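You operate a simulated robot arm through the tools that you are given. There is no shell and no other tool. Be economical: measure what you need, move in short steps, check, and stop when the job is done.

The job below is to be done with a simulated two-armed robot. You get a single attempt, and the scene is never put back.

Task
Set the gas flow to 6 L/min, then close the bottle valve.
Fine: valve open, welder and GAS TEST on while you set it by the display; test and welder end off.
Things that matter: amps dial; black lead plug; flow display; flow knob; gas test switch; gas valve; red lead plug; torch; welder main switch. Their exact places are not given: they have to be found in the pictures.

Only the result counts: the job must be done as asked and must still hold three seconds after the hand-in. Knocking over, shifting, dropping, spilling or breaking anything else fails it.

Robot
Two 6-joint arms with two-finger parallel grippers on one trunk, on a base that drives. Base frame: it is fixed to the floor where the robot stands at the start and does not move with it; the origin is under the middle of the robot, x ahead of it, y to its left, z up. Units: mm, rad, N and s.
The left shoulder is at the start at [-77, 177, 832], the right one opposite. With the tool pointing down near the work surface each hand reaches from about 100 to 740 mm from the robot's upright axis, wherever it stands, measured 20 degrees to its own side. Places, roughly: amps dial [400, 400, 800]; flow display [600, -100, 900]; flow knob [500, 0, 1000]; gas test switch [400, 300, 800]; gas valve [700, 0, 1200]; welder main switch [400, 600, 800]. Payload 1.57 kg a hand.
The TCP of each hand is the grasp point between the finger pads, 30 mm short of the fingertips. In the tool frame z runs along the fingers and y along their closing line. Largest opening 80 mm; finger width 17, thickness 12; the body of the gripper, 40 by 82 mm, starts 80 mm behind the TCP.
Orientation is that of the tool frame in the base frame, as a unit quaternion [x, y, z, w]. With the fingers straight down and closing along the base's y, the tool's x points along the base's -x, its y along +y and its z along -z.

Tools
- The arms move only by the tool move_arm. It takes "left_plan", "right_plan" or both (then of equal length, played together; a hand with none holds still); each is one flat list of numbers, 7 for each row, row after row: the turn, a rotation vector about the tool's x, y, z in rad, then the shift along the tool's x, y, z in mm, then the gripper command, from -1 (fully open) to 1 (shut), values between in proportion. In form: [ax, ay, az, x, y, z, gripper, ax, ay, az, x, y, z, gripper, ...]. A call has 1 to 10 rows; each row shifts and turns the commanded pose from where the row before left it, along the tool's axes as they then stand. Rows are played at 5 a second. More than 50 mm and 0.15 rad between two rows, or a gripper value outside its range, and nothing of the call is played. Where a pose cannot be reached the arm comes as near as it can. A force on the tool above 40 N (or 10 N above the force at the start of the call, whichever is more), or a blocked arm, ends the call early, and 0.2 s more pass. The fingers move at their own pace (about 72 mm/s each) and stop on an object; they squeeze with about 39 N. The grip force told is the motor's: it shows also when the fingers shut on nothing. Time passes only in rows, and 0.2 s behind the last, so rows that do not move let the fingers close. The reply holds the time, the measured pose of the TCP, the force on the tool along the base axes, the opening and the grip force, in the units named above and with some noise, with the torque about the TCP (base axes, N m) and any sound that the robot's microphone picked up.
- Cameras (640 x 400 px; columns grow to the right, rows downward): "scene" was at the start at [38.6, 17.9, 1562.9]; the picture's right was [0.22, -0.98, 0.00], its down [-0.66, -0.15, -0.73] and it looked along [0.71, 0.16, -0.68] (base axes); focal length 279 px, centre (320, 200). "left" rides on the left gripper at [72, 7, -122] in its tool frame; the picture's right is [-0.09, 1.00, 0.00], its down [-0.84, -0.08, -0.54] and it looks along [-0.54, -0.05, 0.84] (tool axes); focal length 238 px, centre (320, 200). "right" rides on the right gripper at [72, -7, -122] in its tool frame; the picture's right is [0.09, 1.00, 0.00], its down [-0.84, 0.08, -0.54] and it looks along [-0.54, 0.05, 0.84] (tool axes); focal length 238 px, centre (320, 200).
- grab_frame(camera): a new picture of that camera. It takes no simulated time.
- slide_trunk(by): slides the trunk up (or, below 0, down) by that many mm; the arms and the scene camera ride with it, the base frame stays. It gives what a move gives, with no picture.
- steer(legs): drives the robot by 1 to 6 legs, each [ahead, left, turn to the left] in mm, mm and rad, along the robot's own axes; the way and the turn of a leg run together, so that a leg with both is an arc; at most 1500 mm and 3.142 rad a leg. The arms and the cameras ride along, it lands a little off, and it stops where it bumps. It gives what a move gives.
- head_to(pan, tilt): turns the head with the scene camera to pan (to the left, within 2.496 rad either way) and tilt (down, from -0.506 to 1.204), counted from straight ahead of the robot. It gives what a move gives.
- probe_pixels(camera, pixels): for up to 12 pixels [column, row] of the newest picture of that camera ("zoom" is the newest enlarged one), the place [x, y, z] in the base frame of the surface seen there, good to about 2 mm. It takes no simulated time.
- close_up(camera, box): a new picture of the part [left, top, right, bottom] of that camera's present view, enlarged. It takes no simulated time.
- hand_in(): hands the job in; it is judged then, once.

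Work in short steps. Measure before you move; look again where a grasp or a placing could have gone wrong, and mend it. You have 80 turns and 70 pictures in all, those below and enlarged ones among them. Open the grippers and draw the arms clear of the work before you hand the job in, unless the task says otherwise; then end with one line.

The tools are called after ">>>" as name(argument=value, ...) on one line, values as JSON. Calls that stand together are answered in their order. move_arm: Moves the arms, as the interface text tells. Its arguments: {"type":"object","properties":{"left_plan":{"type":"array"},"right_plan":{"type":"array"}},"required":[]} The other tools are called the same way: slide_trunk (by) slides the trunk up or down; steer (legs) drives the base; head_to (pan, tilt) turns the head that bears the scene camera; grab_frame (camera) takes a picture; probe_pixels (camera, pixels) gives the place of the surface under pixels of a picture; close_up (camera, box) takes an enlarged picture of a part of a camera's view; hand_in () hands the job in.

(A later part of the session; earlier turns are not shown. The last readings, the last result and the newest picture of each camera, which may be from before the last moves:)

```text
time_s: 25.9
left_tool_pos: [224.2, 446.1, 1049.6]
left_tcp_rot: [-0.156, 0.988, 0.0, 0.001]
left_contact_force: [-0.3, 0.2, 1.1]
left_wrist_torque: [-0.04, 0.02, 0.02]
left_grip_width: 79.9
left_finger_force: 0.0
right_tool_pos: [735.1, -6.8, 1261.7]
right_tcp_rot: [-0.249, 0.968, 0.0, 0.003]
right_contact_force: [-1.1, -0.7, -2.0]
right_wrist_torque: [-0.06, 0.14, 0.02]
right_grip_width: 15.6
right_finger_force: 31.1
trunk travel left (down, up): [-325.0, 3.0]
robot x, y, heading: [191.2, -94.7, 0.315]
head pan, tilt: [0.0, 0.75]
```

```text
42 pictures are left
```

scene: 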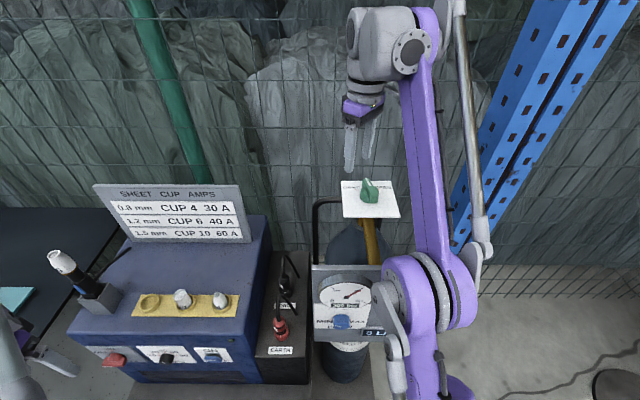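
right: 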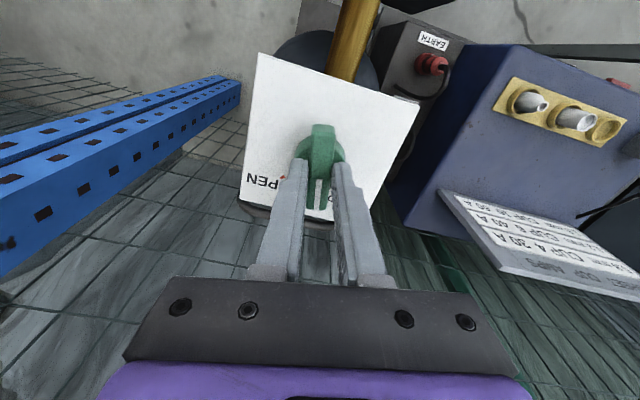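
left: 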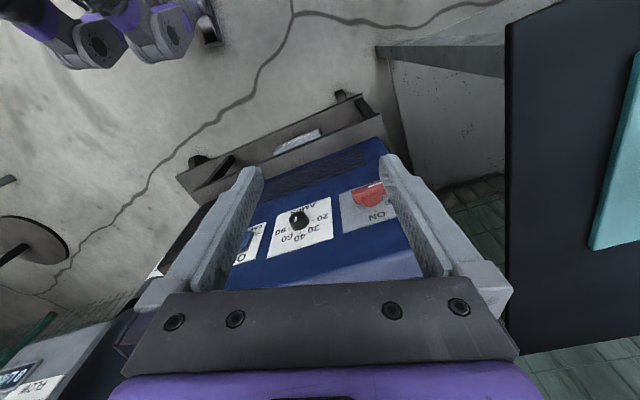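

Gripped well (width 15.6). I turn the valve clockwise by ~0.91 rad to OPEN.

>>> move_arm(right_plan=[0, 0, 0.13, 0, 0, 0, 0.8, 0, 0, 0.13, 0, 0, 0, 0.8, 0, 0, 0.13, 0, 0, 0, 0.8, 0, 0, 0.13, 0, 0, 0, 0.8, 0, 0, 0.13, 0, 0, 0, 0.8, 0, 0, 0.13, 0, 0, 0, 0.8, 0, 0, 0.13, 0, 0, 0, 0.8, 0, 0, 0, 0, 0, 0, 0.8])

>>> grab_frame(camera="right")

```text
time_s: 27.7
left_tool_pos: [226.1, 447.4, 1049.6]
left_tcp_rot: [-0.156, 0.988, 0.0, 0.0]
left_contact_force: [0.2, -0.5, 0.2]
left_wrist_torque: [-0.01, 0.03, 0.02]
left_grip_width: 79.9
left_finger_force: 0.0
right_tool_pos: [734.3, -3.6, 1262.4]
right_tcp_rot: [0.203, 0.979, 0.002, 0.002]
right_contact_force: [1.7, 8.1, -6.3]
right_wrist_torque: [0.22, -0.16, 0.01]
right_grip_width: 15.7
right_finger_force: 31.3
trunk travel left (down, up): [-325.0, 3.0]
robot x, y, heading: [186.2, -96.2, 0.314]
head pan, tilt: [0.0, 0.75]
```

```text
41 pictures are left
```

right: 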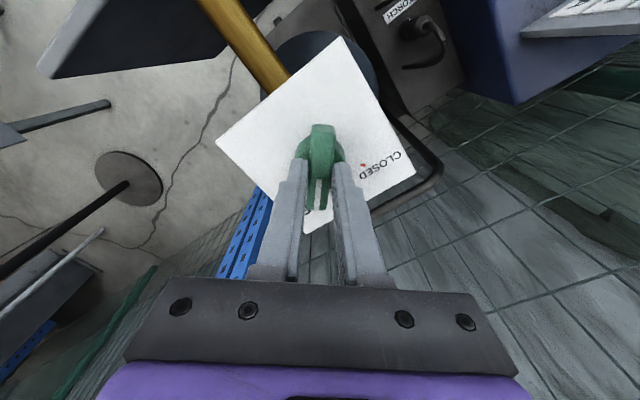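

Valve at OPEN. I release and lift clear before driving.

>>> move_arm(right_plan=[0, 0, 0, 0, 0, 0, -0.3, 0, 0, 0, 0, 0, 0, -0.3, 0, 0, 0, 0, 0, -8, -0.3, 0, 0, 0, 0, 0, -8, -0.3, 0, 0, 0, 0, 0, 0, -0.3])

>>> grab_frame(camera="right")

```text
time_s: 28.9
left_tool_pos: [224.5, 445.9, 1050.2]
left_tcp_rot: [-0.156, 0.988, 0.0, 0.0]
left_contact_force: [-0.1, -0.3, 1.2]
left_wrist_torque: [0.0, 0.02, 0.0]
left_grip_width: 80.1
left_finger_force: 0.0
right_tool_pos: [733.5, -5.5, 1277.6]
right_tcp_rot: [0.202, 0.979, 0.001, 0.002]
right_contact_force: [-0.4, -0.7, -0.2]
right_wrist_torque: [0.0, 0.01, 0.0]
right_grip_width: 51.9
right_finger_force: 0.0
trunk travel left (down, up): [-325.0, 3.0]
robot x, y, heading: [185.9, -96.1, 0.312]
head pan, tilt: [0.0, 0.75]
```

```text
40 pictures are left
```

right: 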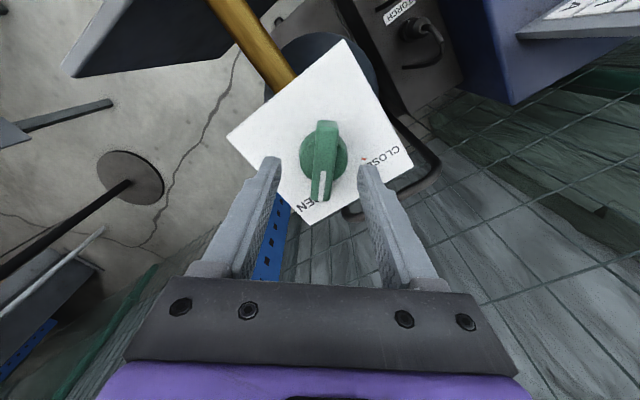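

The pointer sits at OPEN; fingertips are above the bar. I drive straight back 120 mm, then lift the right hand up and retreat it.

>>> steer(legs=[[-120, 0, 0]])

>>> head_to(pan=0.25, tilt=0.8)

>>> grab_frame(camera="scene")

```text
time_s: 30.1
left_tool_pos: [113.2, 410.4, 1052.2]
left_tcp_rot: [-0.156, 0.988, 0.0, 0.0]
left_contact_force: [-0.3, 0.6, 0.7]
left_wrist_torque: [0.0, 0.02, -0.02]
left_grip_width: 80.0
left_finger_force: 0.0
right_tool_pos: [623.2, -42.7, 1277.2]
right_tcp_rot: [0.202, 0.979, 0.001, 0.002]
right_contact_force: [0.2, 0.0, -0.6]
right_wrist_torque: [-0.01, 0.0, 0.01]
right_grip_width: 51.8
right_finger_force: 0.1
trunk travel left (down, up): [-325.0, 3.0]
robot x, y, heading: [73.4, -134.0, 0.312]
head pan, tilt: [0.0, 0.75]
```

```text
time_s: 30.9
left_tool_pos: [112.8, 410.7, 1049.9]
left_tcp_rot: [-0.156, 0.988, 0.0, 0.0]
left_contact_force: [0.2, -0.1, 0.3]
left_wrist_torque: [0.0, 0.02, 0.02]
left_grip_width: 79.7
left_finger_force: 0.1
right_tool_pos: [620.4, -42.3, 1278.0]
right_tcp_rot: [0.201, 0.98, 0.001, 0.003]
right_contact_force: [-0.5, 0.0, 0.5]
right_wrist_torque: [-0.04, 0.01, 0.0]
right_grip_width: 52.3
right_finger_force: 0.0
trunk travel left (down, up): [-325.0, 3.0]
robot x, y, heading: [77.3, -131.5, 0.309]
head pan, tilt: [0.25, 0.799]
```

```text
39 pictures are left
```

scene: 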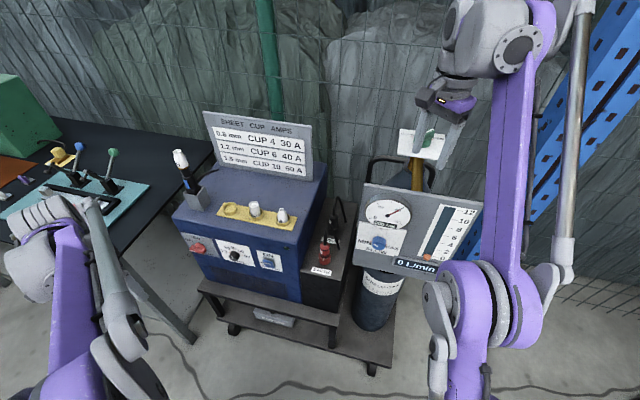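

Clear view now: welder switches at px (198,247), (236,256), (268,260). I probe the table edge near the left arm and bring both hands into intermediate poses.

>>> probe_pixels(camera="scene", pixels=[[130, 245], [105, 255], [165, 210], [140, 200], [200, 160], [185, 330], [110, 150]])

>>> move_arm(right_plan=[0, 0, -0.13, 0, 0, 0, -1, 0, 0, -0.13, 0, 0, 0, -1, 0, 0, -0.13, 0, 0, 0, -1, 0, 0, -0.13, 0, 0, 0, -1, 0, 0, -0.13, 0, 0, 0, -1, 0, 0, -0.13, 0, 0, 0, -1, 0, 0, 0, 45, -20, 0, -1, 0, 0, 0, 45, -20, 0, -1, 0, 0, 0, 45, -20, 0, -1, 0, 0, 0, 45, -20, 0, -1])

```text
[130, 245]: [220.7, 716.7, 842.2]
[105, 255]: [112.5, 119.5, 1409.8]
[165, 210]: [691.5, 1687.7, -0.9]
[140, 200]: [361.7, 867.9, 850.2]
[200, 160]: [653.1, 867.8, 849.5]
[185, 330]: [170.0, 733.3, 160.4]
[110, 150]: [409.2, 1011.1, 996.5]
```

```text
time_s: 33.1
left_tool_pos: [111.9, 410.3, 1050.1]
left_tcp_rot: [-0.155, 0.988, 0.0, 0.001]
left_contact_force: [-0.6, 0.7, 0.3]
left_wrist_torque: [0.02, -0.02, 0.02]
left_grip_width: 80.2
left_finger_force: 0.0
right_tool_pos: [559.5, -150.4, 1360.2]
right_tcp_rot: [-0.186, 0.983, 0.0, 0.003]
right_contact_force: [0.4, -0.8, 1.0]
right_wrist_torque: [0.02, 0.03, -0.02]
right_grip_width: 80.0
right_finger_force: 0.1
right hand out of reach, approached as far as the arm can: row 7, 8, 9, 10
trunk travel left (down, up): [-325.0, 3.0]
robot x, y, heading: [74.3, -131.2, 0.309]
head pan, tilt: [0.25, 0.799]
```

Right hand is over to the side at z 1360. I pitch it up to horizontal (about tool y), and bring the left hand forward and down in front of the main switch.

>>> move_arm(right_plan=[0, -0.15, 0, 0, 0, 0, -1, 0, -0.15, 0, 0, 0, 0, -1, 0, -0.15, 0, 0, 0, 0, -1, 0, -0.15, 0, 0, 0, 0, -1, 0, -0.15, 0, 0, 0, 0, -1, 0, -0.15, 0, 0, 0, 0, -1, 0, -0.15, 0, 0, 0, 0, -1, 0, -0.15, 0, 0, 0, 0, -1, 0, -0.15, 0, 0, 0, 0, -1, 0, -0.15, 0, 0, 0, 0, -1], left_plan=[0, 0, 0, -45, 15, 0, 0, 0, 0, 0, -45, 15, 0, 0, 0, 0, 0, -45, 15, 0, 0, 0, -0.15, 0, 0, 0, 0, 0, 0, -0.15, 0, 0, 0, 0, 0, 0, -0.15, 0, 0, 0, 0, 0, 0, -0.15, 0, 0, 0, 0, 0, 0, -0.15, 0, 0, 0, 0, 0, 0, -0.15, 0, 0, 0, 0, 0, 0, -0.15, 0, 0, 0, 0, 0])

```text
time_s: 35.3
left_tool_pos: [226.3, 495.2, 1049.3]
left_tcp_rot: [-0.135, 0.855, 0.079, 0.495]
left_contact_force: [0.0, 0.0, 0.0]
left_wrist_torque: [-0.02, 0.02, 0.01]
left_grip_width: 39.9
left_finger_force: 0.2
right_tool_pos: [577.0, -143.4, 1375.4]
right_tcp_rot: [-0.141, 0.727, 0.123, 0.66]
right_contact_force: [-0.5, 0.3, -0.3]
right_wrist_torque: [0.01, 0.03, -0.02]
right_grip_width: 79.7
right_finger_force: 0.1
right hand out of reach, approached as far as the arm can: row 1
trunk travel left (down, up): [-325.0, 3.0]
robot x, y, heading: [72.4, -134.8, 0.312]
head pan, tilt: [0.25, 0.799]
```

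Both hands in transit fine. I zoom on the panel for the knob's exact geometry and the reading.

>>> close_up(camera="scene", box=[350, 190, 446, 280])

>>> close_up(camera="scene", box=[363, 230, 395, 250])

>>> probe_pixels(camera="zoom", pixels=[[300, 270], [250, 260], [340, 260], [300, 230], [300, 310], [320, 190], [400, 200], [330, 220], [260, 200], [560, 300], [360, 300], [200, 300]])

```text
4.44 times, centred on (398, 235) of scene
```

zoom: 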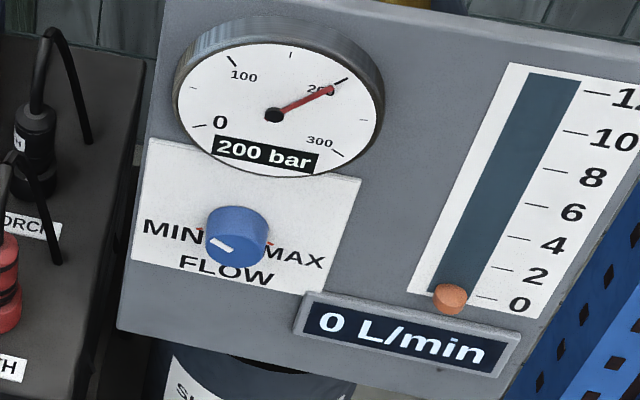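

```text
16.00 times, centred on (379, 240) of scene
```

zoom: 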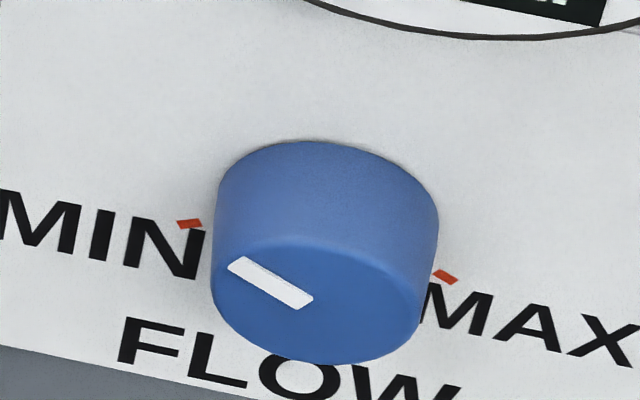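

```text
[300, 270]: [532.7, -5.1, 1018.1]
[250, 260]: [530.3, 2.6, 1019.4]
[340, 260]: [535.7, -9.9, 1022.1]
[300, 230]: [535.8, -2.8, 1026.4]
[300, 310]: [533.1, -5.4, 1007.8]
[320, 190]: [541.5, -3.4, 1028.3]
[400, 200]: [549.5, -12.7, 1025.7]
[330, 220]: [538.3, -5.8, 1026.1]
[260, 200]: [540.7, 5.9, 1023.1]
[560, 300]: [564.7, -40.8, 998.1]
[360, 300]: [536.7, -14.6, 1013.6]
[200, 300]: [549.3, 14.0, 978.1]
```

Valve gives 200 bar; display 0 L/min. Knob centre ≈(533,-6,1010), pointer at MIN. I finish leveling both hands, lowering the left one in front of the main switch and the right one in front of the panel.

>>> move_arm(right_plan=[0.09, -0.09, 0, 0, 0, 0, -1, 0, 0, 0, 0, 0, -45, -1, 0, 0, 0, 0, 0, -45, -1, 0, 0, 0, 0, 0, -30, -1, 0, 0, 0, 45, 0, 0, -1, 0, 0, 0, 45, 0, 0, -1, 0, 0, 0, 45, 0, 0, -1, 0, 0, 0, 45, 0, 0, -1, 0, 0, 0, 45, 0, 0, -1, 0, 0, 0, 45, 0, 0, -1], left_plan=[0, -0.13, 0, 0, 0, 0, 0, 0, -0.13, 0, 0, 0, 0, 0, 0, -0.13, 0, 0, 0, 0, 0, 0, -0.13, 0, 0, 0, 0, 0, 0, 0, 0, 46, 6, 0, 0, 0, 0, 0, 46, 6, 0, 0, 0, 0, 0, 46, 6, 0, 0, 0, 0, 0, 46, 6, 0, 0, 0, 0, 0, 46, 6, 0, 0, 0, 0, 0, 46, 6, 0, 0])

>>> grab_frame(camera="left")

>>> grab_frame(camera="scene")

```text
time_s: 37.5
left_tool_pos: [222.7, 597.5, 808.5]
left_tcp_rot: [-0.11, 0.7, 0.109, 0.697]
left_contact_force: [0.1, -0.2, -0.1]
left_wrist_torque: [0.0, -0.04, -0.02]
left_grip_width: 40.1
left_finger_force: 0.0
left hand out of reach, approached as far as the arm can: row 6, 7, 8, 9, 10
right_tool_pos: [481.2, -168.4, 1107.2]
right_tcp_rot: [-0.101, 0.692, 0.101, 0.708]
right_contact_force: [0.0, 0.3, 1.0]
right_wrist_torque: [0.03, -0.03, 0.03]
right_grip_width: 80.2
right_finger_force: 0.1
right hand out of reach, approached as far as the arm can: row 6
trunk travel left (down, up): [-325.0, 3.0]
robot x, y, heading: [74.7, -135.7, 0.316]
head pan, tilt: [0.25, 0.799]
```

```text
36 pictures are left
```

left: 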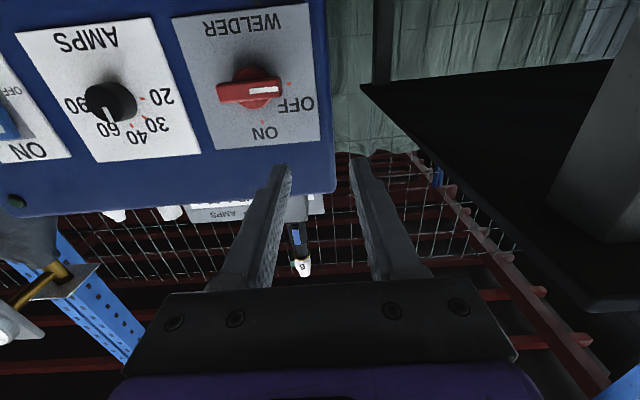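

```text
35 pictures are left
```

scene: 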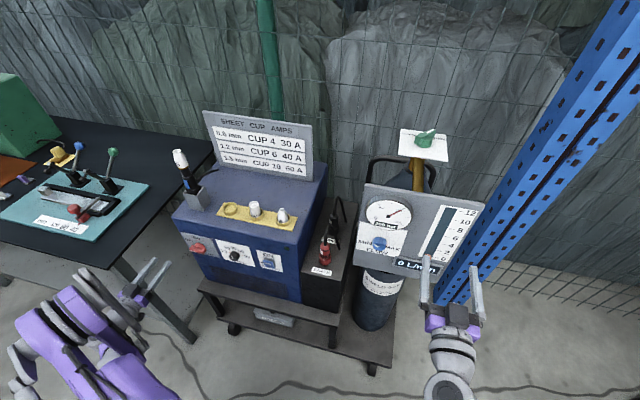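

The left hand is limited by height here; lowering the trunk should help. I check where the left elbow is relative to the table (z 850, y>717).

>>> probe_pixels(camera="scene", pixels=[[60, 305], [30, 340], [95, 280], [15, 360], [110, 340], [140, 360]])

>>> probe_pixels(camera="left", pixels=[[225, 90], [275, 85], [250, 90], [290, 84], [259, 118], [250, 72], [250, 104], [222, 98], [279, 95]])

```text
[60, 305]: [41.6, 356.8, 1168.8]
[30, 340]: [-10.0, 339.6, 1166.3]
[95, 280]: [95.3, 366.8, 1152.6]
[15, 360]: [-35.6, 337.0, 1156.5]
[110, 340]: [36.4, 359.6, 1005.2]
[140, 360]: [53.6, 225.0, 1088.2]
```

```text
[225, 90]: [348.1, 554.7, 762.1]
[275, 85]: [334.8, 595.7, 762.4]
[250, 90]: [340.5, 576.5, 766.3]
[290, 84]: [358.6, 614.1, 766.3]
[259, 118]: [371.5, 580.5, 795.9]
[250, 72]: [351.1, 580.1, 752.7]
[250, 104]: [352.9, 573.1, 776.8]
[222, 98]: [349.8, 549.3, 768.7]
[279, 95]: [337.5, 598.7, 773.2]
```

Elbow is high and clear of the table. Main switch centre ≈(342,576,767), OFF tick left, ON tick up: turn 90° clockwise. I lower the trunk 110 mm.

>>> slide_trunk(by=-110)

>>> move_arm(left_plan=[0, 0, 0, -15, 0, 0, 0, 0, 0, 0, 0, 0, 0, 0])

```text
time_s: 38.9
left_tool_pos: [221.4, 595.4, 702.8]
left_tcp_rot: [-0.111, 0.699, 0.111, 0.698]
left_contact_force: [-0.7, 0.8, -0.2]
left_wrist_torque: [0.01, 0.01, 0.01]
left_grip_width: 39.6
left_finger_force: 0.1
right_tool_pos: [473.2, -173.5, 992.3]
right_tcp_rot: [-0.1, 0.691, 0.1, 0.709]
right_contact_force: [-0.3, 0.5, 0.3]
right_wrist_torque: [0.02, -0.02, 0.02]
right_grip_width: 79.9
right_finger_force: 0.2
trunk travel left (down, up): [-215.0, 113.0]
robot x, y, heading: [72.3, -129.9, 0.317]
head pan, tilt: [0.25, 0.799]
```

```text
time_s: 39.5
left_tool_pos: [220.6, 595.6, 716.9]
left_tcp_rot: [-0.11, 0.699, 0.11, 0.698]
left_contact_force: [0.2, 0.5, 0.7]
left_wrist_torque: [0.0, 0.0, 0.03]
left_grip_width: 39.9
left_finger_force: 0.1
right_tool_pos: [471.1, -174.1, 992.5]
right_tcp_rot: [-0.1, 0.691, 0.1, 0.709]
right_contact_force: [-0.1, 0.1, -0.9]
right_wrist_torque: [0.0, 0.0, 0.03]
right_grip_width: 80.1
right_finger_force: 0.0
trunk travel left (down, up): [-215.0, 113.0]
robot x, y, heading: [74.6, -129.1, 0.309]
head pan, tilt: [0.25, 0.799]
```

Now both hands respond exactly. Left: shift to 60 mm in front of the bar and start rolling -90°. Right: move to 80 mm in front of the knob.

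>>> move_arm(left_plan=[0, 0, 0, -16.4, -18.5, 16.6, 0, 0, 0, 0, -16.4, -18.5, 16.6, 0, 0, 0, 0, -16.4, -18.5, 16.6, 0, 0, 0, -0.15, 0, 0, 0, 0, 0, 0, -0.15, 0, 0, 0, 0, 0, 0, -0.15, 0, 0, 0, 0, 0, 0, -0.15, 0, 0, 0, 0, 0, 0, -0.15, 0, 0, 0, 0, 0, 0, -0.15, 0, 0, 0, 0, 0, 0, -0.15, 0, 0, 0, 0], right_plan=[0, 0.025, 0, -4.4, 36, 6.5, -0.2, 0, 0, 0, -4.4, 36, 6.5, -0.2, 0, 0, 0, -4.4, 36, 6.5, -0.2, 0, 0, 0, -4.4, 36, 6.5, -0.2, 0, 0, 0, 0, 0, 0, -0.2, 0, 0, 0, 0, 0, 0, -0.2, 0, 0, 0, 0, 0, 0, -0.2, 0, 0, 0, 0, 0, 0, -0.2, 0, 0, 0, 0, 0, 0, -0.2, 0, 0, 0, 0, 0, 0, -0.2])

>>> move_arm(left_plan=[0, 0, -0.15, 0, 0, 0, 0, 0, 0, -0.15, 0, 0, 0, 0, 0, 0, -0.15, 0, 0, 0, 0, 0, 0, -0.07, 0, 0, 0, 0])

>>> grab_frame(camera="left")

>>> grab_frame(camera="right")

```text
time_s: 41.7
left_tool_pos: [286.2, 558.8, 766.6]
left_tcp_rot: [-0.446, 0.549, -0.256, 0.659]
left_contact_force: [-0.5, 0.3, 0.4]
left_wrist_torque: [-0.03, -0.04, -0.01]
left_grip_width: 40.0
left_finger_force: 0.1
right_tool_pos: [457.6, -31.4, 1012.1]
right_tcp_rot: [-0.1, 0.7, 0.099, 0.7]
right_contact_force: [0.2, -0.6, 1.0]
right_wrist_torque: [-0.01, 0.0, -0.02]
right_grip_width: 48.3
right_finger_force: 0.0
trunk travel left (down, up): [-215.0, 113.0]
robot x, y, heading: [75.1, -128.3, 0.313]
head pan, tilt: [0.25, 0.799]
```

```text
time_s: 42.7
left_tool_pos: [285.9, 558.8, 766.1]
left_tcp_rot: [0.572, -0.416, 0.416, -0.571]
left_contact_force: [-0.5, 0.7, 0.4]
left_wrist_torque: [0.01, 0.0, 0.0]
left_grip_width: 40.0
left_finger_force: 0.1
right_tool_pos: [459.2, -30.3, 1012.6]
right_tcp_rot: [-0.101, 0.7, 0.1, 0.7]
right_contact_force: [-0.4, -0.2, 0.6]
right_wrist_torque: [-0.03, -0.01, 0.0]
right_grip_width: 48.0
right_finger_force: 0.1
trunk travel left (down, up): [-215.0, 113.0]
robot x, y, heading: [74.8, -131.5, 0.313]
head pan, tilt: [0.25, 0.799]
```

```text
34 pictures are left
```

left: 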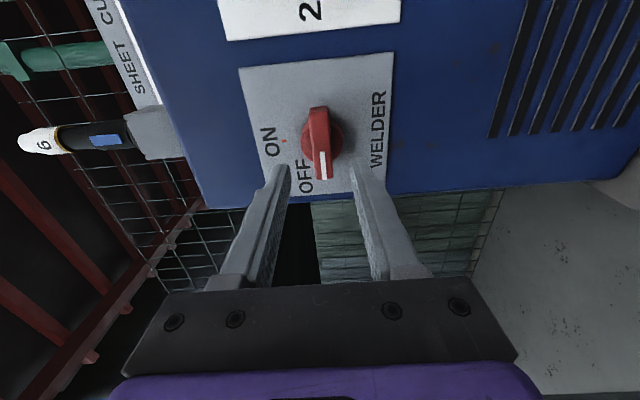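

```text
33 pictures are left
```

right: 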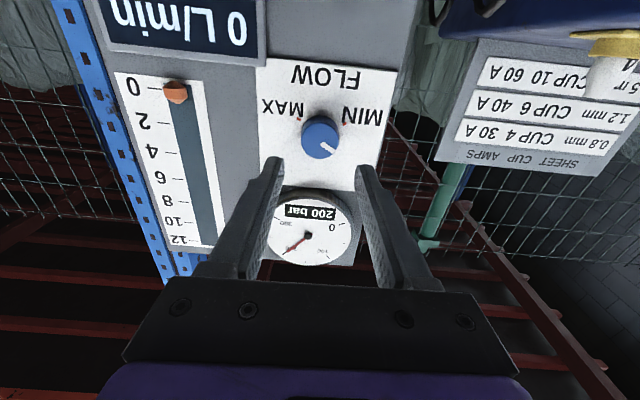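

Both hands line up. I verify the switch bar and the knob centre from the hand cameras.

>>> probe_pixels(camera="left", pixels=[[318, 112], [323, 174], [312, 142], [328, 140], [320, 140], [337, 130]])

>>> probe_pixels(camera="right", pixels=[[320, 140], [308, 140], [332, 138], [320, 128], [320, 153], [346, 125], [302, 118], [326, 148]])

```text
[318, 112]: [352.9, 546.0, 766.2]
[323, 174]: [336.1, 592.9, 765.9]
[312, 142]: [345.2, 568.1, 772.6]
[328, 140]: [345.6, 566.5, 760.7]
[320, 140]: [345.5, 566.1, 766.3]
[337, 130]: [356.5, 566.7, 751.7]
```

```text
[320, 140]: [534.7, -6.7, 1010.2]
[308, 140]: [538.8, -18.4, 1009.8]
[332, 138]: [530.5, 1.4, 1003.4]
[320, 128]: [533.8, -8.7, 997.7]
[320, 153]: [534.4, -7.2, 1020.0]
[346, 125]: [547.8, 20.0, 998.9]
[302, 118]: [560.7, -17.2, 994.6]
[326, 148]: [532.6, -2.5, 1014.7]
```

Switch centre ≈(343,572,766), knob centre ≈(533,-7,1010). I advance the left hand 41 mm with a 4.6 mm correction and grip the bar.

>>> move_arm(left_plan=[0, 0, 0, 4.6, 0, 14, 0, 0, 0, 0, 0, 0, 14, 0, 0, 0, 0, 0, 0, 13, 0, 0, 0, 0, 0, 0, 0, 0.7, 0, 0, 0, 0, 0, 0, 0.8, 0, 0, 0, 0, 0, 0, 0.8])

>>> grab_frame(camera="left")

```text
time_s: 44.1
left_tool_pos: [323.4, 566.5, 767.5]
left_tcp_rot: [0.572, -0.416, 0.415, -0.572]
left_contact_force: [-25.7, -6.5, -1.6]
left_wrist_torque: [-0.06, 0.1, -0.02]
left_grip_width: 20.1
left_finger_force: 6.8
right_tool_pos: [456.4, -31.1, 1012.3]
right_tcp_rot: [-0.1, 0.699, 0.099, 0.701]
right_contact_force: [-0.3, 0.2, 0.8]
right_wrist_torque: [-0.02, 0.02, 0.01]
right_grip_width: 47.9
right_finger_force: 0.1
trunk travel left (down, up): [-215.0, 113.0]
robot x, y, heading: [75.9, -129.4, 0.315]
head pan, tilt: [0.25, 0.799]
```

```text
32 pictures are left
```

left: 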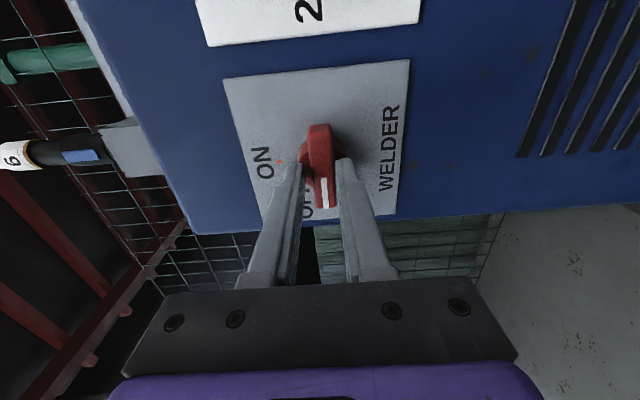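

Fingertips press on the boss (26 N, width 20). I back off 4 mm so they close fully on the bar.

>>> move_arm(left_plan=[0, 0, 0, 0, 0, -3, 0.4, 0, 0, 0, 0, 0, -2, 0.8, 0, 0, 0, 0, 0, 0, 0.8, 0, 0, 0, 0, 0, 0, 0.8])

```text
time_s: 45.1
left_tool_pos: [324.4, 565.3, 765.3]
left_tcp_rot: [0.572, -0.418, 0.416, -0.57]
left_contact_force: [7.2, 8.0, -7.3]
left_wrist_torque: [-0.07, 0.04, -0.2]
left_grip_width: 16.0
left_finger_force: 31.9
right_tool_pos: [458.4, -29.3, 1011.6]
right_tcp_rot: [-0.101, 0.7, 0.099, 0.7]
right_contact_force: [-0.6, 0.2, -0.6]
right_wrist_torque: [0.0, 0.04, -0.03]
right_grip_width: 48.0
right_finger_force: 0.1
trunk travel left (down, up): [-215.0, 113.0]
robot x, y, heading: [77.9, -133.3, 0.316]
head pan, tilt: [0.25, 0.799]
```

Gripped at width 16. I turn +1.57 rad (clockwise) toward ON, in two calls.

>>> move_arm(left_plan=[0, 0, 0.145, 0, 0, 0, 0.8, 0, 0, 0.145, 0, 0, 0, 0.8, 0, 0, 0.145, 0, 0, 0, 0.8, 0, 0, 0.145, 0, 0, 0, 0.8, 0, 0, 0.145, 0, 0, 0, 0.8, 0, 0, 0.145, 0, 0, 0, 0.8, 0, 0, 0.145, 0, 0, 0, 0.8, 0, 0, 0.145, 0, 0, 0, 0.8, 0, 0, 0.145, 0, 0, 0, 0.8, 0, 0, 0.145, 0, 0, 0, 0.8])

>>> move_arm(left_plan=[0, 0, 0.12, 0, 0, 0, 0.8, 0, 0, 0, 0, 0, 0, 0.8])

>>> grab_frame(camera="left")

```text
time_s: 47.3
left_tool_pos: [322.6, 567.3, 765.0]
left_tcp_rot: [-0.15, 0.693, 0.068, 0.702]
left_contact_force: [10.1, 0.3, -27.0]
left_wrist_torque: [-0.16, 0.71, -0.26]
left_grip_width: 15.7
left_finger_force: 31.4
right_tool_pos: [458.7, -27.3, 1011.0]
right_tcp_rot: [-0.102, 0.701, 0.098, 0.699]
right_contact_force: [-0.2, -0.5, -0.3]
right_wrist_torque: [0.0, -0.02, -0.01]
right_grip_width: 47.8
right_finger_force: 0.1
trunk travel left (down, up): [-215.0, 113.0]
robot x, y, heading: [75.8, -129.9, 0.311]
head pan, tilt: [0.25, 0.799]
```

```text
time_s: 47.9
left_tool_pos: [323.0, 566.9, 764.1]
left_tcp_rot: [-0.109, 0.701, 0.111, 0.696]
left_contact_force: [10.1, 0.7, -27.8]
left_wrist_torque: [-0.28, 0.59, -0.17]
left_grip_width: 15.8
left_finger_force: 31.3
right_tool_pos: [460.7, -27.6, 1012.4]
right_tcp_rot: [-0.102, 0.701, 0.099, 0.699]
right_contact_force: [-0.3, -0.2, -0.1]
right_wrist_torque: [-0.04, 0.02, -0.04]
right_grip_width: 47.9
right_finger_force: 0.0
trunk travel left (down, up): [-215.0, 113.0]
robot x, y, heading: [74.6, -130.6, 0.313]
head pan, tilt: [0.25, 0.799]
```

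```text
31 pictures are left
```

left: 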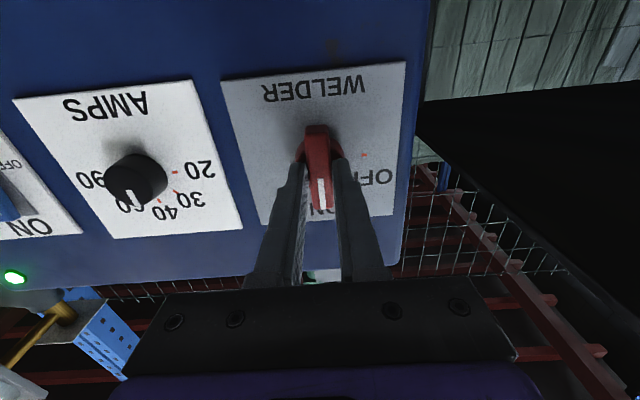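

The lamp is green: welder on. I release, back off 60 mm, and slide right 270 mm to face the gas-test switch.

>>> move_arm(left_plan=[0, 0, 0, 0, 0, 0, 0, 0, 0, 0, 0, 0, 0, 0, 0, 0, 0, 0, 0, -30, 0, 0, 0, 0, 0, 0, -35, 0, 0, 0, 0, 0, -45, 0, 0.9, 0, 0, 0, 0, -45, 0, 0.9, 0, 0, 0, 0, -45, 0, 0.9, 0, 0, 0, 0, -45, 0, 0.9, 0, 0, 0, 0, -45, 0, 0.9, 0, 0, 0, 0, -43, 0, 0.9])

>>> grab_frame(camera="left")

```text
time_s: 50.1
left_tool_pos: [394.0, 369.2, 841.4]
left_tcp_rot: [-0.109, 0.699, 0.111, 0.698]
left_contact_force: [0.1, -0.6, -0.2]
left_wrist_torque: [-0.02, -0.01, 0.03]
left_grip_width: 3.8
left_finger_force: 0.0
left hand out of reach, approached as far as the arm can: row 5, 6, 7, 8, 9, 10
right_tool_pos: [457.5, -31.4, 1011.3]
right_tcp_rot: [-0.102, 0.7, 0.1, 0.7]
right_contact_force: [-0.3, -0.4, 0.4]
right_wrist_torque: [0.01, 0.01, 0.04]
right_grip_width: 48.0
right_finger_force: 0.1
trunk travel left (down, up): [-215.0, 113.0]
robot x, y, heading: [73.7, -132.0, 0.312]
head pan, tilt: [0.25, 0.799]
```

```text
30 pictures are left
```

left: 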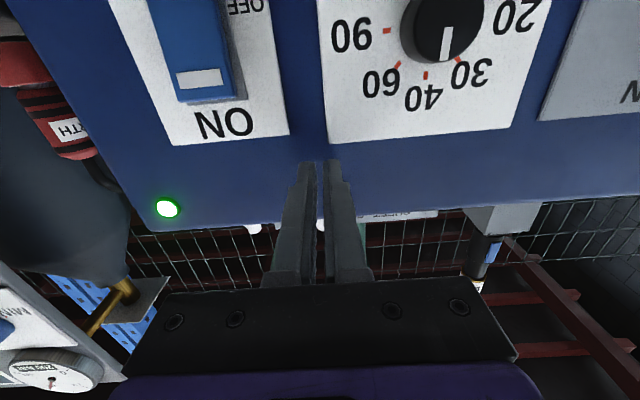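

The gas-test pose is too close to the body (arm folded). I drive back 130 mm to give the left arm room.

>>> steer(legs=[[-130, 0, 0]])

>>> move_arm(left_plan=[0, 0, 0, 0, 0, 0, 0.9, 0, 0, 0, 0, 0, 0, 0.9])

>>> grab_frame(camera="left")

```text
time_s: 51.4
left_tool_pos: [272.4, 330.4, 840.3]
left_tcp_rot: [-0.109, 0.7, 0.111, 0.697]
left_contact_force: [-0.9, -0.8, -0.2]
left_wrist_torque: [0.02, 0.0, -0.03]
left_grip_width: 4.1
left_finger_force: 0.1
right_tool_pos: [335.5, -71.5, 1011.5]
right_tcp_rot: [-0.1, 0.7, 0.099, 0.7]
right_contact_force: [-0.2, -0.3, 0.0]
right_wrist_torque: [-0.01, 0.02, 0.01]
right_grip_width: 48.1
right_finger_force: 0.1
trunk travel left (down, up): [-215.0, 113.0]
robot x, y, heading: [-46.2, -170.0, 0.313]
head pan, tilt: [0.25, 0.799]
```

```text
time_s: 52.0
left_tool_pos: [272.3, 331.1, 839.3]
left_tcp_rot: [-0.108, 0.7, 0.11, 0.697]
left_contact_force: [0.5, 0.4, -0.7]
left_wrist_torque: [-0.01, 0.03, 0.02]
left_grip_width: 3.9
left_finger_force: 0.1
right_tool_pos: [334.9, -69.6, 1011.7]
right_tcp_rot: [-0.101, 0.7, 0.099, 0.7]
right_contact_force: [0.8, 0.5, 0.7]
right_wrist_torque: [0.0, -0.04, 0.0]
right_grip_width: 48.0
right_finger_force: 0.0
trunk travel left (down, up): [-215.0, 113.0]
robot x, y, heading: [-47.3, -173.4, 0.314]
head pan, tilt: [0.25, 0.799]
```

```text
29 pictures are left
```

left: 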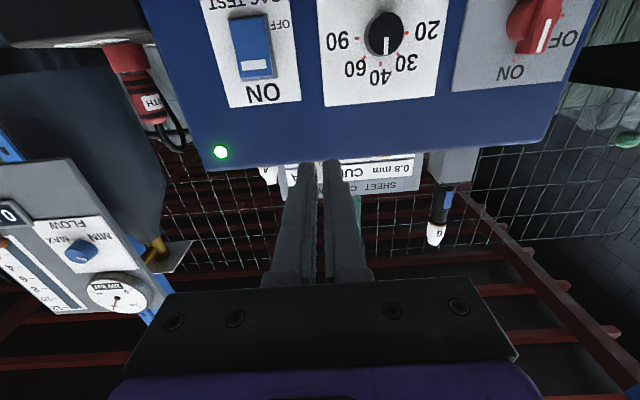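

The view is clear. I zoom on the gas-test switch and probe its shape.

>>> close_up(camera="left", box=[200, 0, 312, 110])

>>> probe_pixels(camera="left", pixels=[[250, 20], [250, 35], [252, 50], [254, 65], [256, 75], [235, 50], [267, 45], [245, 18], [256, 80], [280, 60], [225, 60]])

```text
3.64 times, centred on (256, 55) of left
```

zoom: 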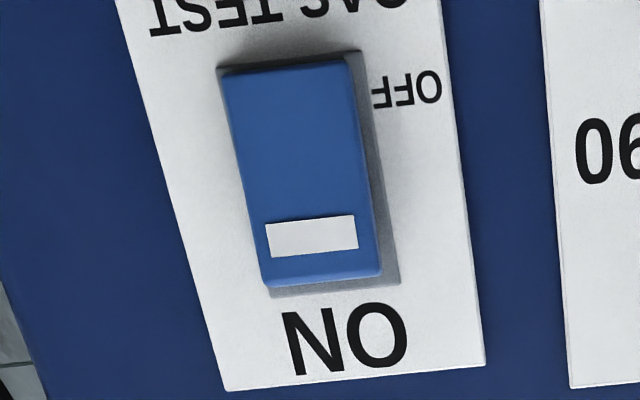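

```text
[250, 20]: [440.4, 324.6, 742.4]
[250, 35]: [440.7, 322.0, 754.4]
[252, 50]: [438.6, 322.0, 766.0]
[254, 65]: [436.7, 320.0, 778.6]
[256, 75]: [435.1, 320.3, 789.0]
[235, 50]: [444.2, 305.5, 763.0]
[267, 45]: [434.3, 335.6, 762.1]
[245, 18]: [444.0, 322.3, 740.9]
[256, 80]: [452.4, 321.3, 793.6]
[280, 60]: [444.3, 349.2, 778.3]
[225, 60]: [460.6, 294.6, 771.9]
```

It is a rocker: its top (ON) end stands 5 mm proud, so I press near z≈780 with closed fingertips. First move to ~15 mm before contact.

>>> move_arm(left_plan=[0, 0, 0, 20, -20, 10, 1, 0, 0, 0, 20, -20, 10, 1, 0, 0, 0, 19, -20, 10, 1, 0, 0, 0, 0, 0, 39, 1, 0, 0, 0, 0, 0, 39, 1, 0, 0, 0, 0, 0, 0, 1])

>>> grab_frame(camera="left")

```text
time_s: 53.4
left_tool_pos: [417.7, 324.4, 802.8]
left_tcp_rot: [-0.109, 0.7, 0.11, 0.698]
left_contact_force: [0.0, 0.3, 0.4]
left_wrist_torque: [-0.03, -0.01, -0.01]
left_grip_width: 0.0
left_finger_force: 21.8
left hand out of reach, approached as far as the arm can: row 1, 2, 3
right_tool_pos: [336.0, -70.2, 1011.4]
right_tcp_rot: [-0.1, 0.7, 0.099, 0.7]
right_contact_force: [0.0, 0.3, 0.0]
right_wrist_torque: [-0.02, 0.0, 0.02]
right_grip_width: 47.8
right_finger_force: 0.1
trunk travel left (down, up): [-215.0, 113.0]
robot x, y, heading: [-47.7, -172.6, 0.313]
head pan, tilt: [0.25, 0.799]
```

```text
27 pictures are left
```

left: 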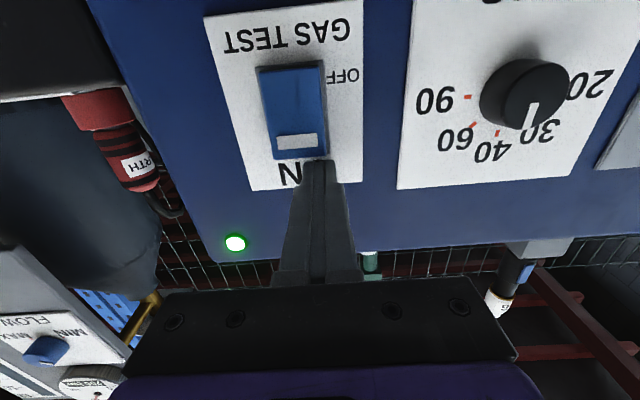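

I'm ~20 mm too far in and too high; I back off 28 mm, then go down 23 and right 9.

>>> move_arm(left_plan=[0, 0, 0, 0, 0, -28, 1, 0, 0, 0, 12, -5, 0, 1, 0, 0, 0, 11, -4.3, 0, 1, 0, 0, 0, 0, 0, 0, 1])

>>> grab_frame(camera="left")

```text
time_s: 54.4
left_tool_pos: [392.3, 305.6, 779.8]
left_tcp_rot: [-0.108, 0.699, 0.109, 0.698]
left_contact_force: [-0.4, -0.4, 0.6]
left_wrist_torque: [-0.01, 0.01, -0.01]
left_grip_width: 0.0
left_finger_force: 21.7
right_tool_pos: [335.2, -69.7, 1011.4]
right_tcp_rot: [-0.1, 0.7, 0.1, 0.7]
right_contact_force: [-0.9, 0.0, 0.0]
right_wrist_torque: [-0.04, 0.01, -0.03]
right_grip_width: 48.1
right_finger_force: 0.0
trunk travel left (down, up): [-215.0, 113.0]
robot x, y, heading: [-44.8, -170.7, 0.312]
head pan, tilt: [0.25, 0.799]
```

```text
26 pictures are left
```

left: 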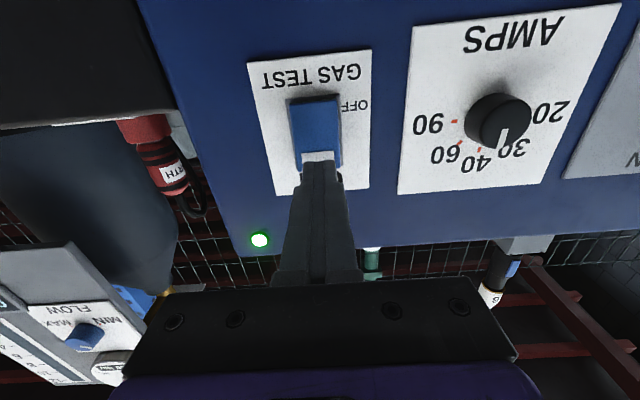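

Fingertips face the top end of the rocker. I press forward in small steps.

>>> move_arm(left_plan=[0, 0, 0, 0, 0, 12, 1, 0, 0, 0, 0, 0, 5, 1, 0, 0, 0, 0, 0, 4, 1, 0, 0, 0, 0, 0, 4, 1, 0, 0, 0, 0, 0, 0, 1])

>>> grab_frame(camera="left")

```text
time_s: 55.5
left_tool_pos: [410.6, 313.2, 780.4]
left_tcp_rot: [-0.109, 0.699, 0.111, 0.698]
left_contact_force: [-14.4, -5.2, 3.7]
left_wrist_torque: [-0.03, -0.04, -0.07]
left_grip_width: 0.0
left_finger_force: 21.1
right_tool_pos: [333.9, -70.3, 1012.4]
right_tcp_rot: [-0.101, 0.7, 0.1, 0.7]
right_contact_force: [0.7, 0.7, -0.3]
right_wrist_torque: [0.02, -0.01, 0.02]
right_grip_width: 47.8
right_finger_force: 0.0
trunk travel left (down, up): [-215.0, 113.0]
robot x, y, heading: [-48.9, -173.3, 0.312]
head pan, tilt: [0.25, 0.799]
stopped in row 5 (left hand): the force on the tool passed its limit at 41 N (the readings are from after the stop); the commanded pose is now the measured one
```

```text
25 pictures are left
```

left: 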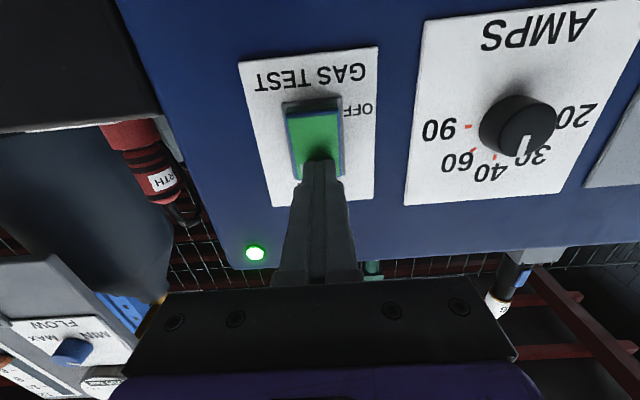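

GAS TEST turned green (on). I back the left hand off 20 mm and advance the right hand 150 mm toward the knob.

>>> move_arm(left_plan=[0, 0, 0, 0, 0, -10, 1, 0, 0, 0, 0, 0, -10, 1, 0, 0, 0, 0, 0, 0, 1, 0, 0, 0, 0, 0, 0, 1], right_plan=[0, 0, 0, 0, 2, 40, -0.2, 0, 0, 0, 1, 2, 40, -0.2, 0, 0, 0, 1, 1, 40, -0.2, 0, 0, 0, 0, 0, 40, -0.2])

>>> grab_frame(camera="right")

>>> probe_pixels(camera="right", pixels=[[320, 150], [310, 150], [330, 150], [320, 140], [320, 165]])

```text
time_s: 56.5
left_tool_pos: [393.4, 307.8, 779.5]
left_tcp_rot: [-0.109, 0.7, 0.112, 0.697]
left_contact_force: [0.0, -0.5, -0.1]
left_wrist_torque: [-0.04, -0.02, 0.02]
left_grip_width: 0.0
left_finger_force: 21.4
right_tool_pos: [489.2, -21.6, 1011.4]
right_tcp_rot: [-0.102, 0.7, 0.099, 0.699]
right_contact_force: [-0.4, 0.6, -1.1]
right_wrist_torque: [-0.01, 0.0, -0.01]
right_grip_width: 48.0
right_finger_force: 0.2
trunk travel left (down, up): [-215.0, 113.0]
robot x, y, heading: [-49.3, -173.8, 0.313]
head pan, tilt: [0.25, 0.799]
```

```text
24 pictures are left
```

right: 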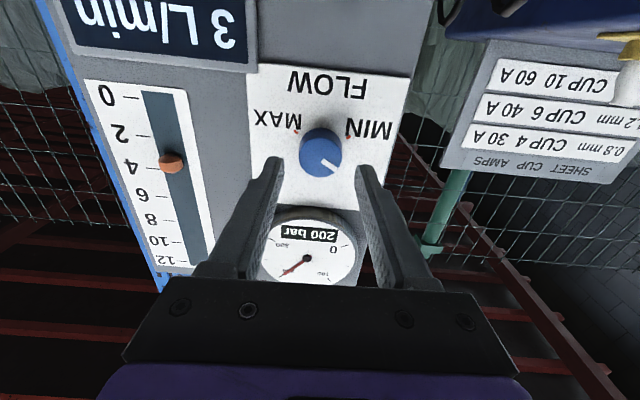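

```text
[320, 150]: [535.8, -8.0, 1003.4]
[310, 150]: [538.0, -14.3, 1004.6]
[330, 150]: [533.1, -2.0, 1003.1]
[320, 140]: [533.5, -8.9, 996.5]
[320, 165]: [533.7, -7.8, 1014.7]
```

Display shows 3 L/min. Knob centre ≈(534,-8,1008); I advance 31 mm and grip it.

>>> move_arm(right_plan=[0, 0, 0, 2.5, 0, 16, -0.2, 0, 0, 0, 0, 0, 15, -0.2, 0, 0, 0, 0, 0, 0, 0.3, 0, 0, 0, 0, 0, 0, 0.5, 0, 0, 0, 0, 0, 0, 0.5])

>>> grab_frame(camera="right")

```text
time_s: 57.7
left_tool_pos: [393.9, 307.1, 780.5]
left_tcp_rot: [-0.109, 0.7, 0.111, 0.697]
left_contact_force: [-0.6, 0.3, 0.5]
left_wrist_torque: [0.03, -0.01, -0.01]
left_grip_width: 0.0
left_finger_force: 21.8
right_tool_pos: [517.7, -12.7, 1008.2]
right_tcp_rot: [-0.101, 0.7, 0.101, 0.7]
right_contact_force: [3.7, 1.3, -0.6]
right_wrist_torque: [0.0, -0.06, 0.52]
right_grip_width: 35.3
right_finger_force: 42.3
trunk travel left (down, up): [-215.0, 113.0]
robot x, y, heading: [-48.5, -171.9, 0.311]
head pan, tilt: [0.25, 0.799]
```

```text
23 pictures are left
```

right: 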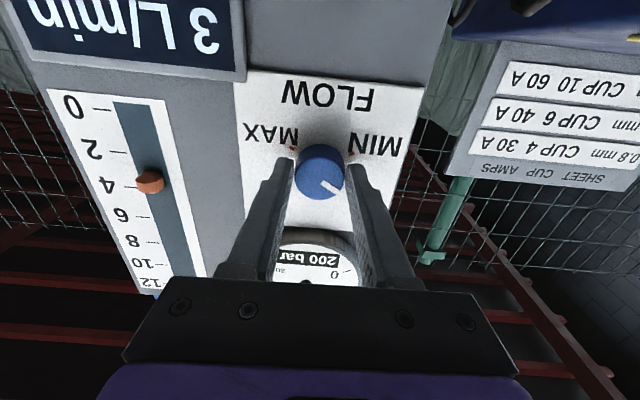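

Gripped. I turn clockwise 0.45 rad and read the display.

>>> move_arm(right_plan=[0, 0, 0.15, 0, 0, 0, 0.5, 0, 0, 0.15, 0, 0, 0, 0.5, 0, 0, 0.15, 0, 0, 0, 0.5, 0, 0, 0, 0, 0, 0, 0.5, 0, 0, 0, 0, 0, 0, 0.5])

>>> grab_frame(camera="right")

```text
time_s: 58.9
left_tool_pos: [392.5, 307.0, 779.2]
left_tcp_rot: [-0.109, 0.7, 0.111, 0.697]
left_contact_force: [0.0, 0.6, -0.2]
left_wrist_torque: [-0.04, 0.02, 0.0]
left_grip_width: 0.0
left_finger_force: 21.1
right_tool_pos: [517.9, -10.7, 1007.6]
right_tcp_rot: [0.058, 0.705, 0.253, 0.66]
right_contact_force: [2.4, 2.7, 3.6]
right_wrist_torque: [0.09, -0.37, 0.46]
right_grip_width: 35.3
right_finger_force: 42.4
trunk travel left (down, up): [-215.0, 113.0]
robot x, y, heading: [-45.0, -170.2, 0.314]
head pan, tilt: [0.25, 0.799]
```

```text
22 pictures are left
```

right: 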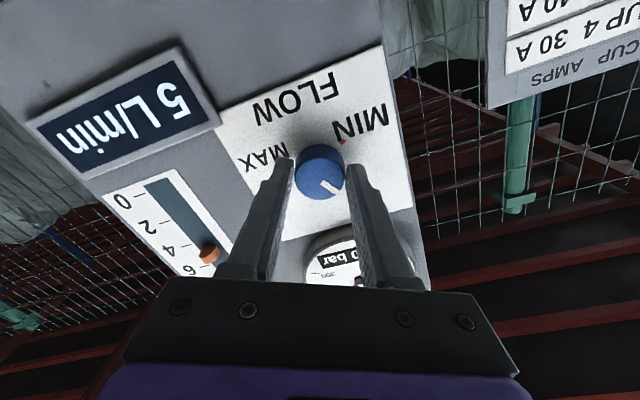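

Display now 5 L/min. I turn 0.2 rad more.

>>> move_arm(right_plan=[0, 0, 0.1, 0, 0, 0, 0.5, 0, 0, 0.1, 0, 0, 0, 0.5, 0, 0, 0, 0, 0, 0, 0.5, 0, 0, 0, 0, 0, 0, 0.5, 0, 0, 0, 0, 0, 0, 0.5])

>>> grab_frame(camera="right")

```text
time_s: 60.1
left_tool_pos: [392.9, 307.5, 781.6]
left_tcp_rot: [-0.109, 0.7, 0.111, 0.697]
left_contact_force: [-0.6, 0.3, -0.2]
left_wrist_torque: [0.01, -0.01, 0.03]
left_grip_width: 0.1
left_finger_force: 21.5
right_tool_pos: [517.1, -10.3, 1009.6]
right_tcp_rot: [0.129, 0.695, 0.318, 0.632]
right_contact_force: [3.9, 3.6, 14.2]
right_wrist_torque: [0.18, -0.72, 0.25]
right_grip_width: 35.4
right_finger_force: 42.0
trunk travel left (down, up): [-215.0, 113.0]
robot x, y, heading: [-50.5, -170.3, 0.319]
head pan, tilt: [0.25, 0.799]
```

```text
21 pictures are left
```

right: 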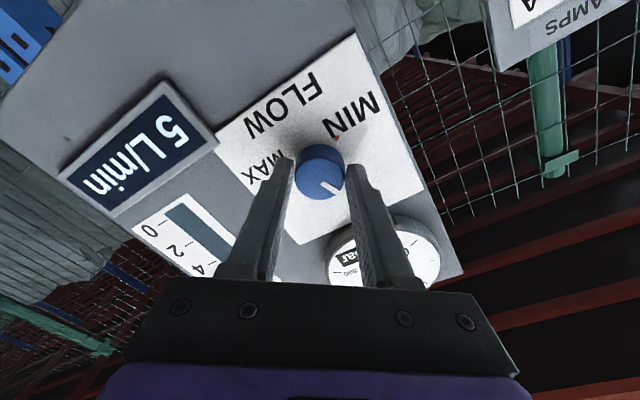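

Still 5. Another 0.2 rad.

>>> move_arm(right_plan=[0, 0, 0.1, 0, 0, 0, 0.5, 0, 0, 0.1, 0, 0, 0, 0.5, 0, 0, 0, 0, 0, 0, 0.5, 0, 0, 0, 0, 0, 0, 0.5, 0, 0, 0, 0, 0, 0, 0.5])

>>> grab_frame(camera="right")

```text
time_s: 61.3
left_tool_pos: [394.3, 308.2, 780.3]
left_tcp_rot: [-0.109, 0.7, 0.111, 0.697]
left_contact_force: [1.4, -0.1, 0.0]
left_wrist_torque: [0.01, -0.02, 0.05]
left_grip_width: 0.0
left_finger_force: 21.7
right_tool_pos: [517.0, -11.1, 1008.5]
right_tcp_rot: [0.196, 0.679, 0.378, 0.597]
right_contact_force: [14.9, 9.3, 31.1]
right_wrist_torque: [0.19, -0.9, 0.38]
right_grip_width: 35.1
right_finger_force: 42.3
trunk travel left (down, up): [-215.0, 113.0]
robot x, y, heading: [-49.5, -173.9, 0.315]
head pan, tilt: [0.25, 0.799]
```

```text
20 pictures are left
```

right: 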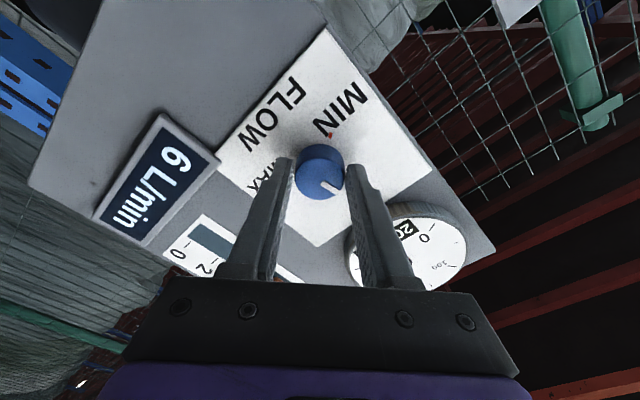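

Display reads 6. To centre it, I release, roll the hand back and read the float scale for the fraction.

>>> move_arm(right_plan=[0, 0, 0, 0, 0, 0, -0.2, 0, 0, 0, 0, 0, 0, -0.2, 0, 0, 0, 0, 0, -30, -0.2, 0, 0, -0.142, 0, 0, 0, -0.2, 0, 0, -0.142, 0, 0, 0, -0.2, 0, 0, -0.142, 0, 0, 0, -0.2, 0, 0, -0.142, 0, 0, 0, -0.2, 0, 0, -0.142, 0, 0, 0, -0.2, 0, 0, -0.142, 0, 0, 0, -0.2])

>>> grab_frame(camera="right")

>>> close_up(camera="right", box=[60, 60, 240, 280])

```text
time_s: 63.3
left_tool_pos: [392.7, 307.1, 780.3]
left_tcp_rot: [-0.11, 0.7, 0.112, 0.697]
left_contact_force: [0.4, 1.0, -0.3]
left_wrist_torque: [0.02, 0.0, 0.0]
left_grip_width: 0.0
left_finger_force: 21.7
right_tool_pos: [489.2, -19.0, 1008.2]
right_tcp_rot: [-0.104, 0.7, 0.097, 0.7]
right_contact_force: [0.2, -0.5, -0.4]
right_wrist_torque: [0.01, 0.02, 0.01]
right_grip_width: 48.1
right_finger_force: 0.1
trunk travel left (down, up): [-215.0, 113.0]
robot x, y, heading: [-48.9, -171.7, 0.315]
head pan, tilt: [0.25, 0.799]
```

```text
19 pictures are left
```

right: 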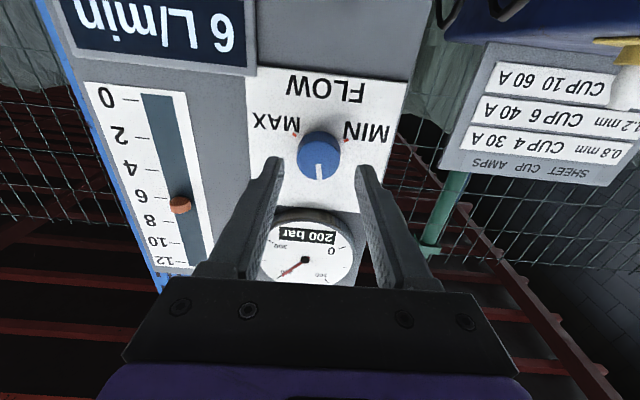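

```text
1.82 times, centred on (150, 170) of right
```

zoom: 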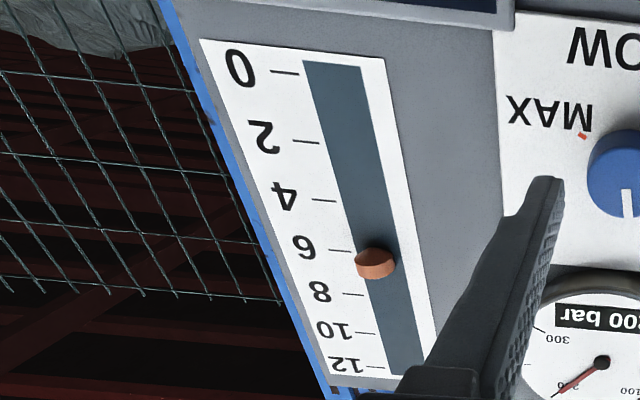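

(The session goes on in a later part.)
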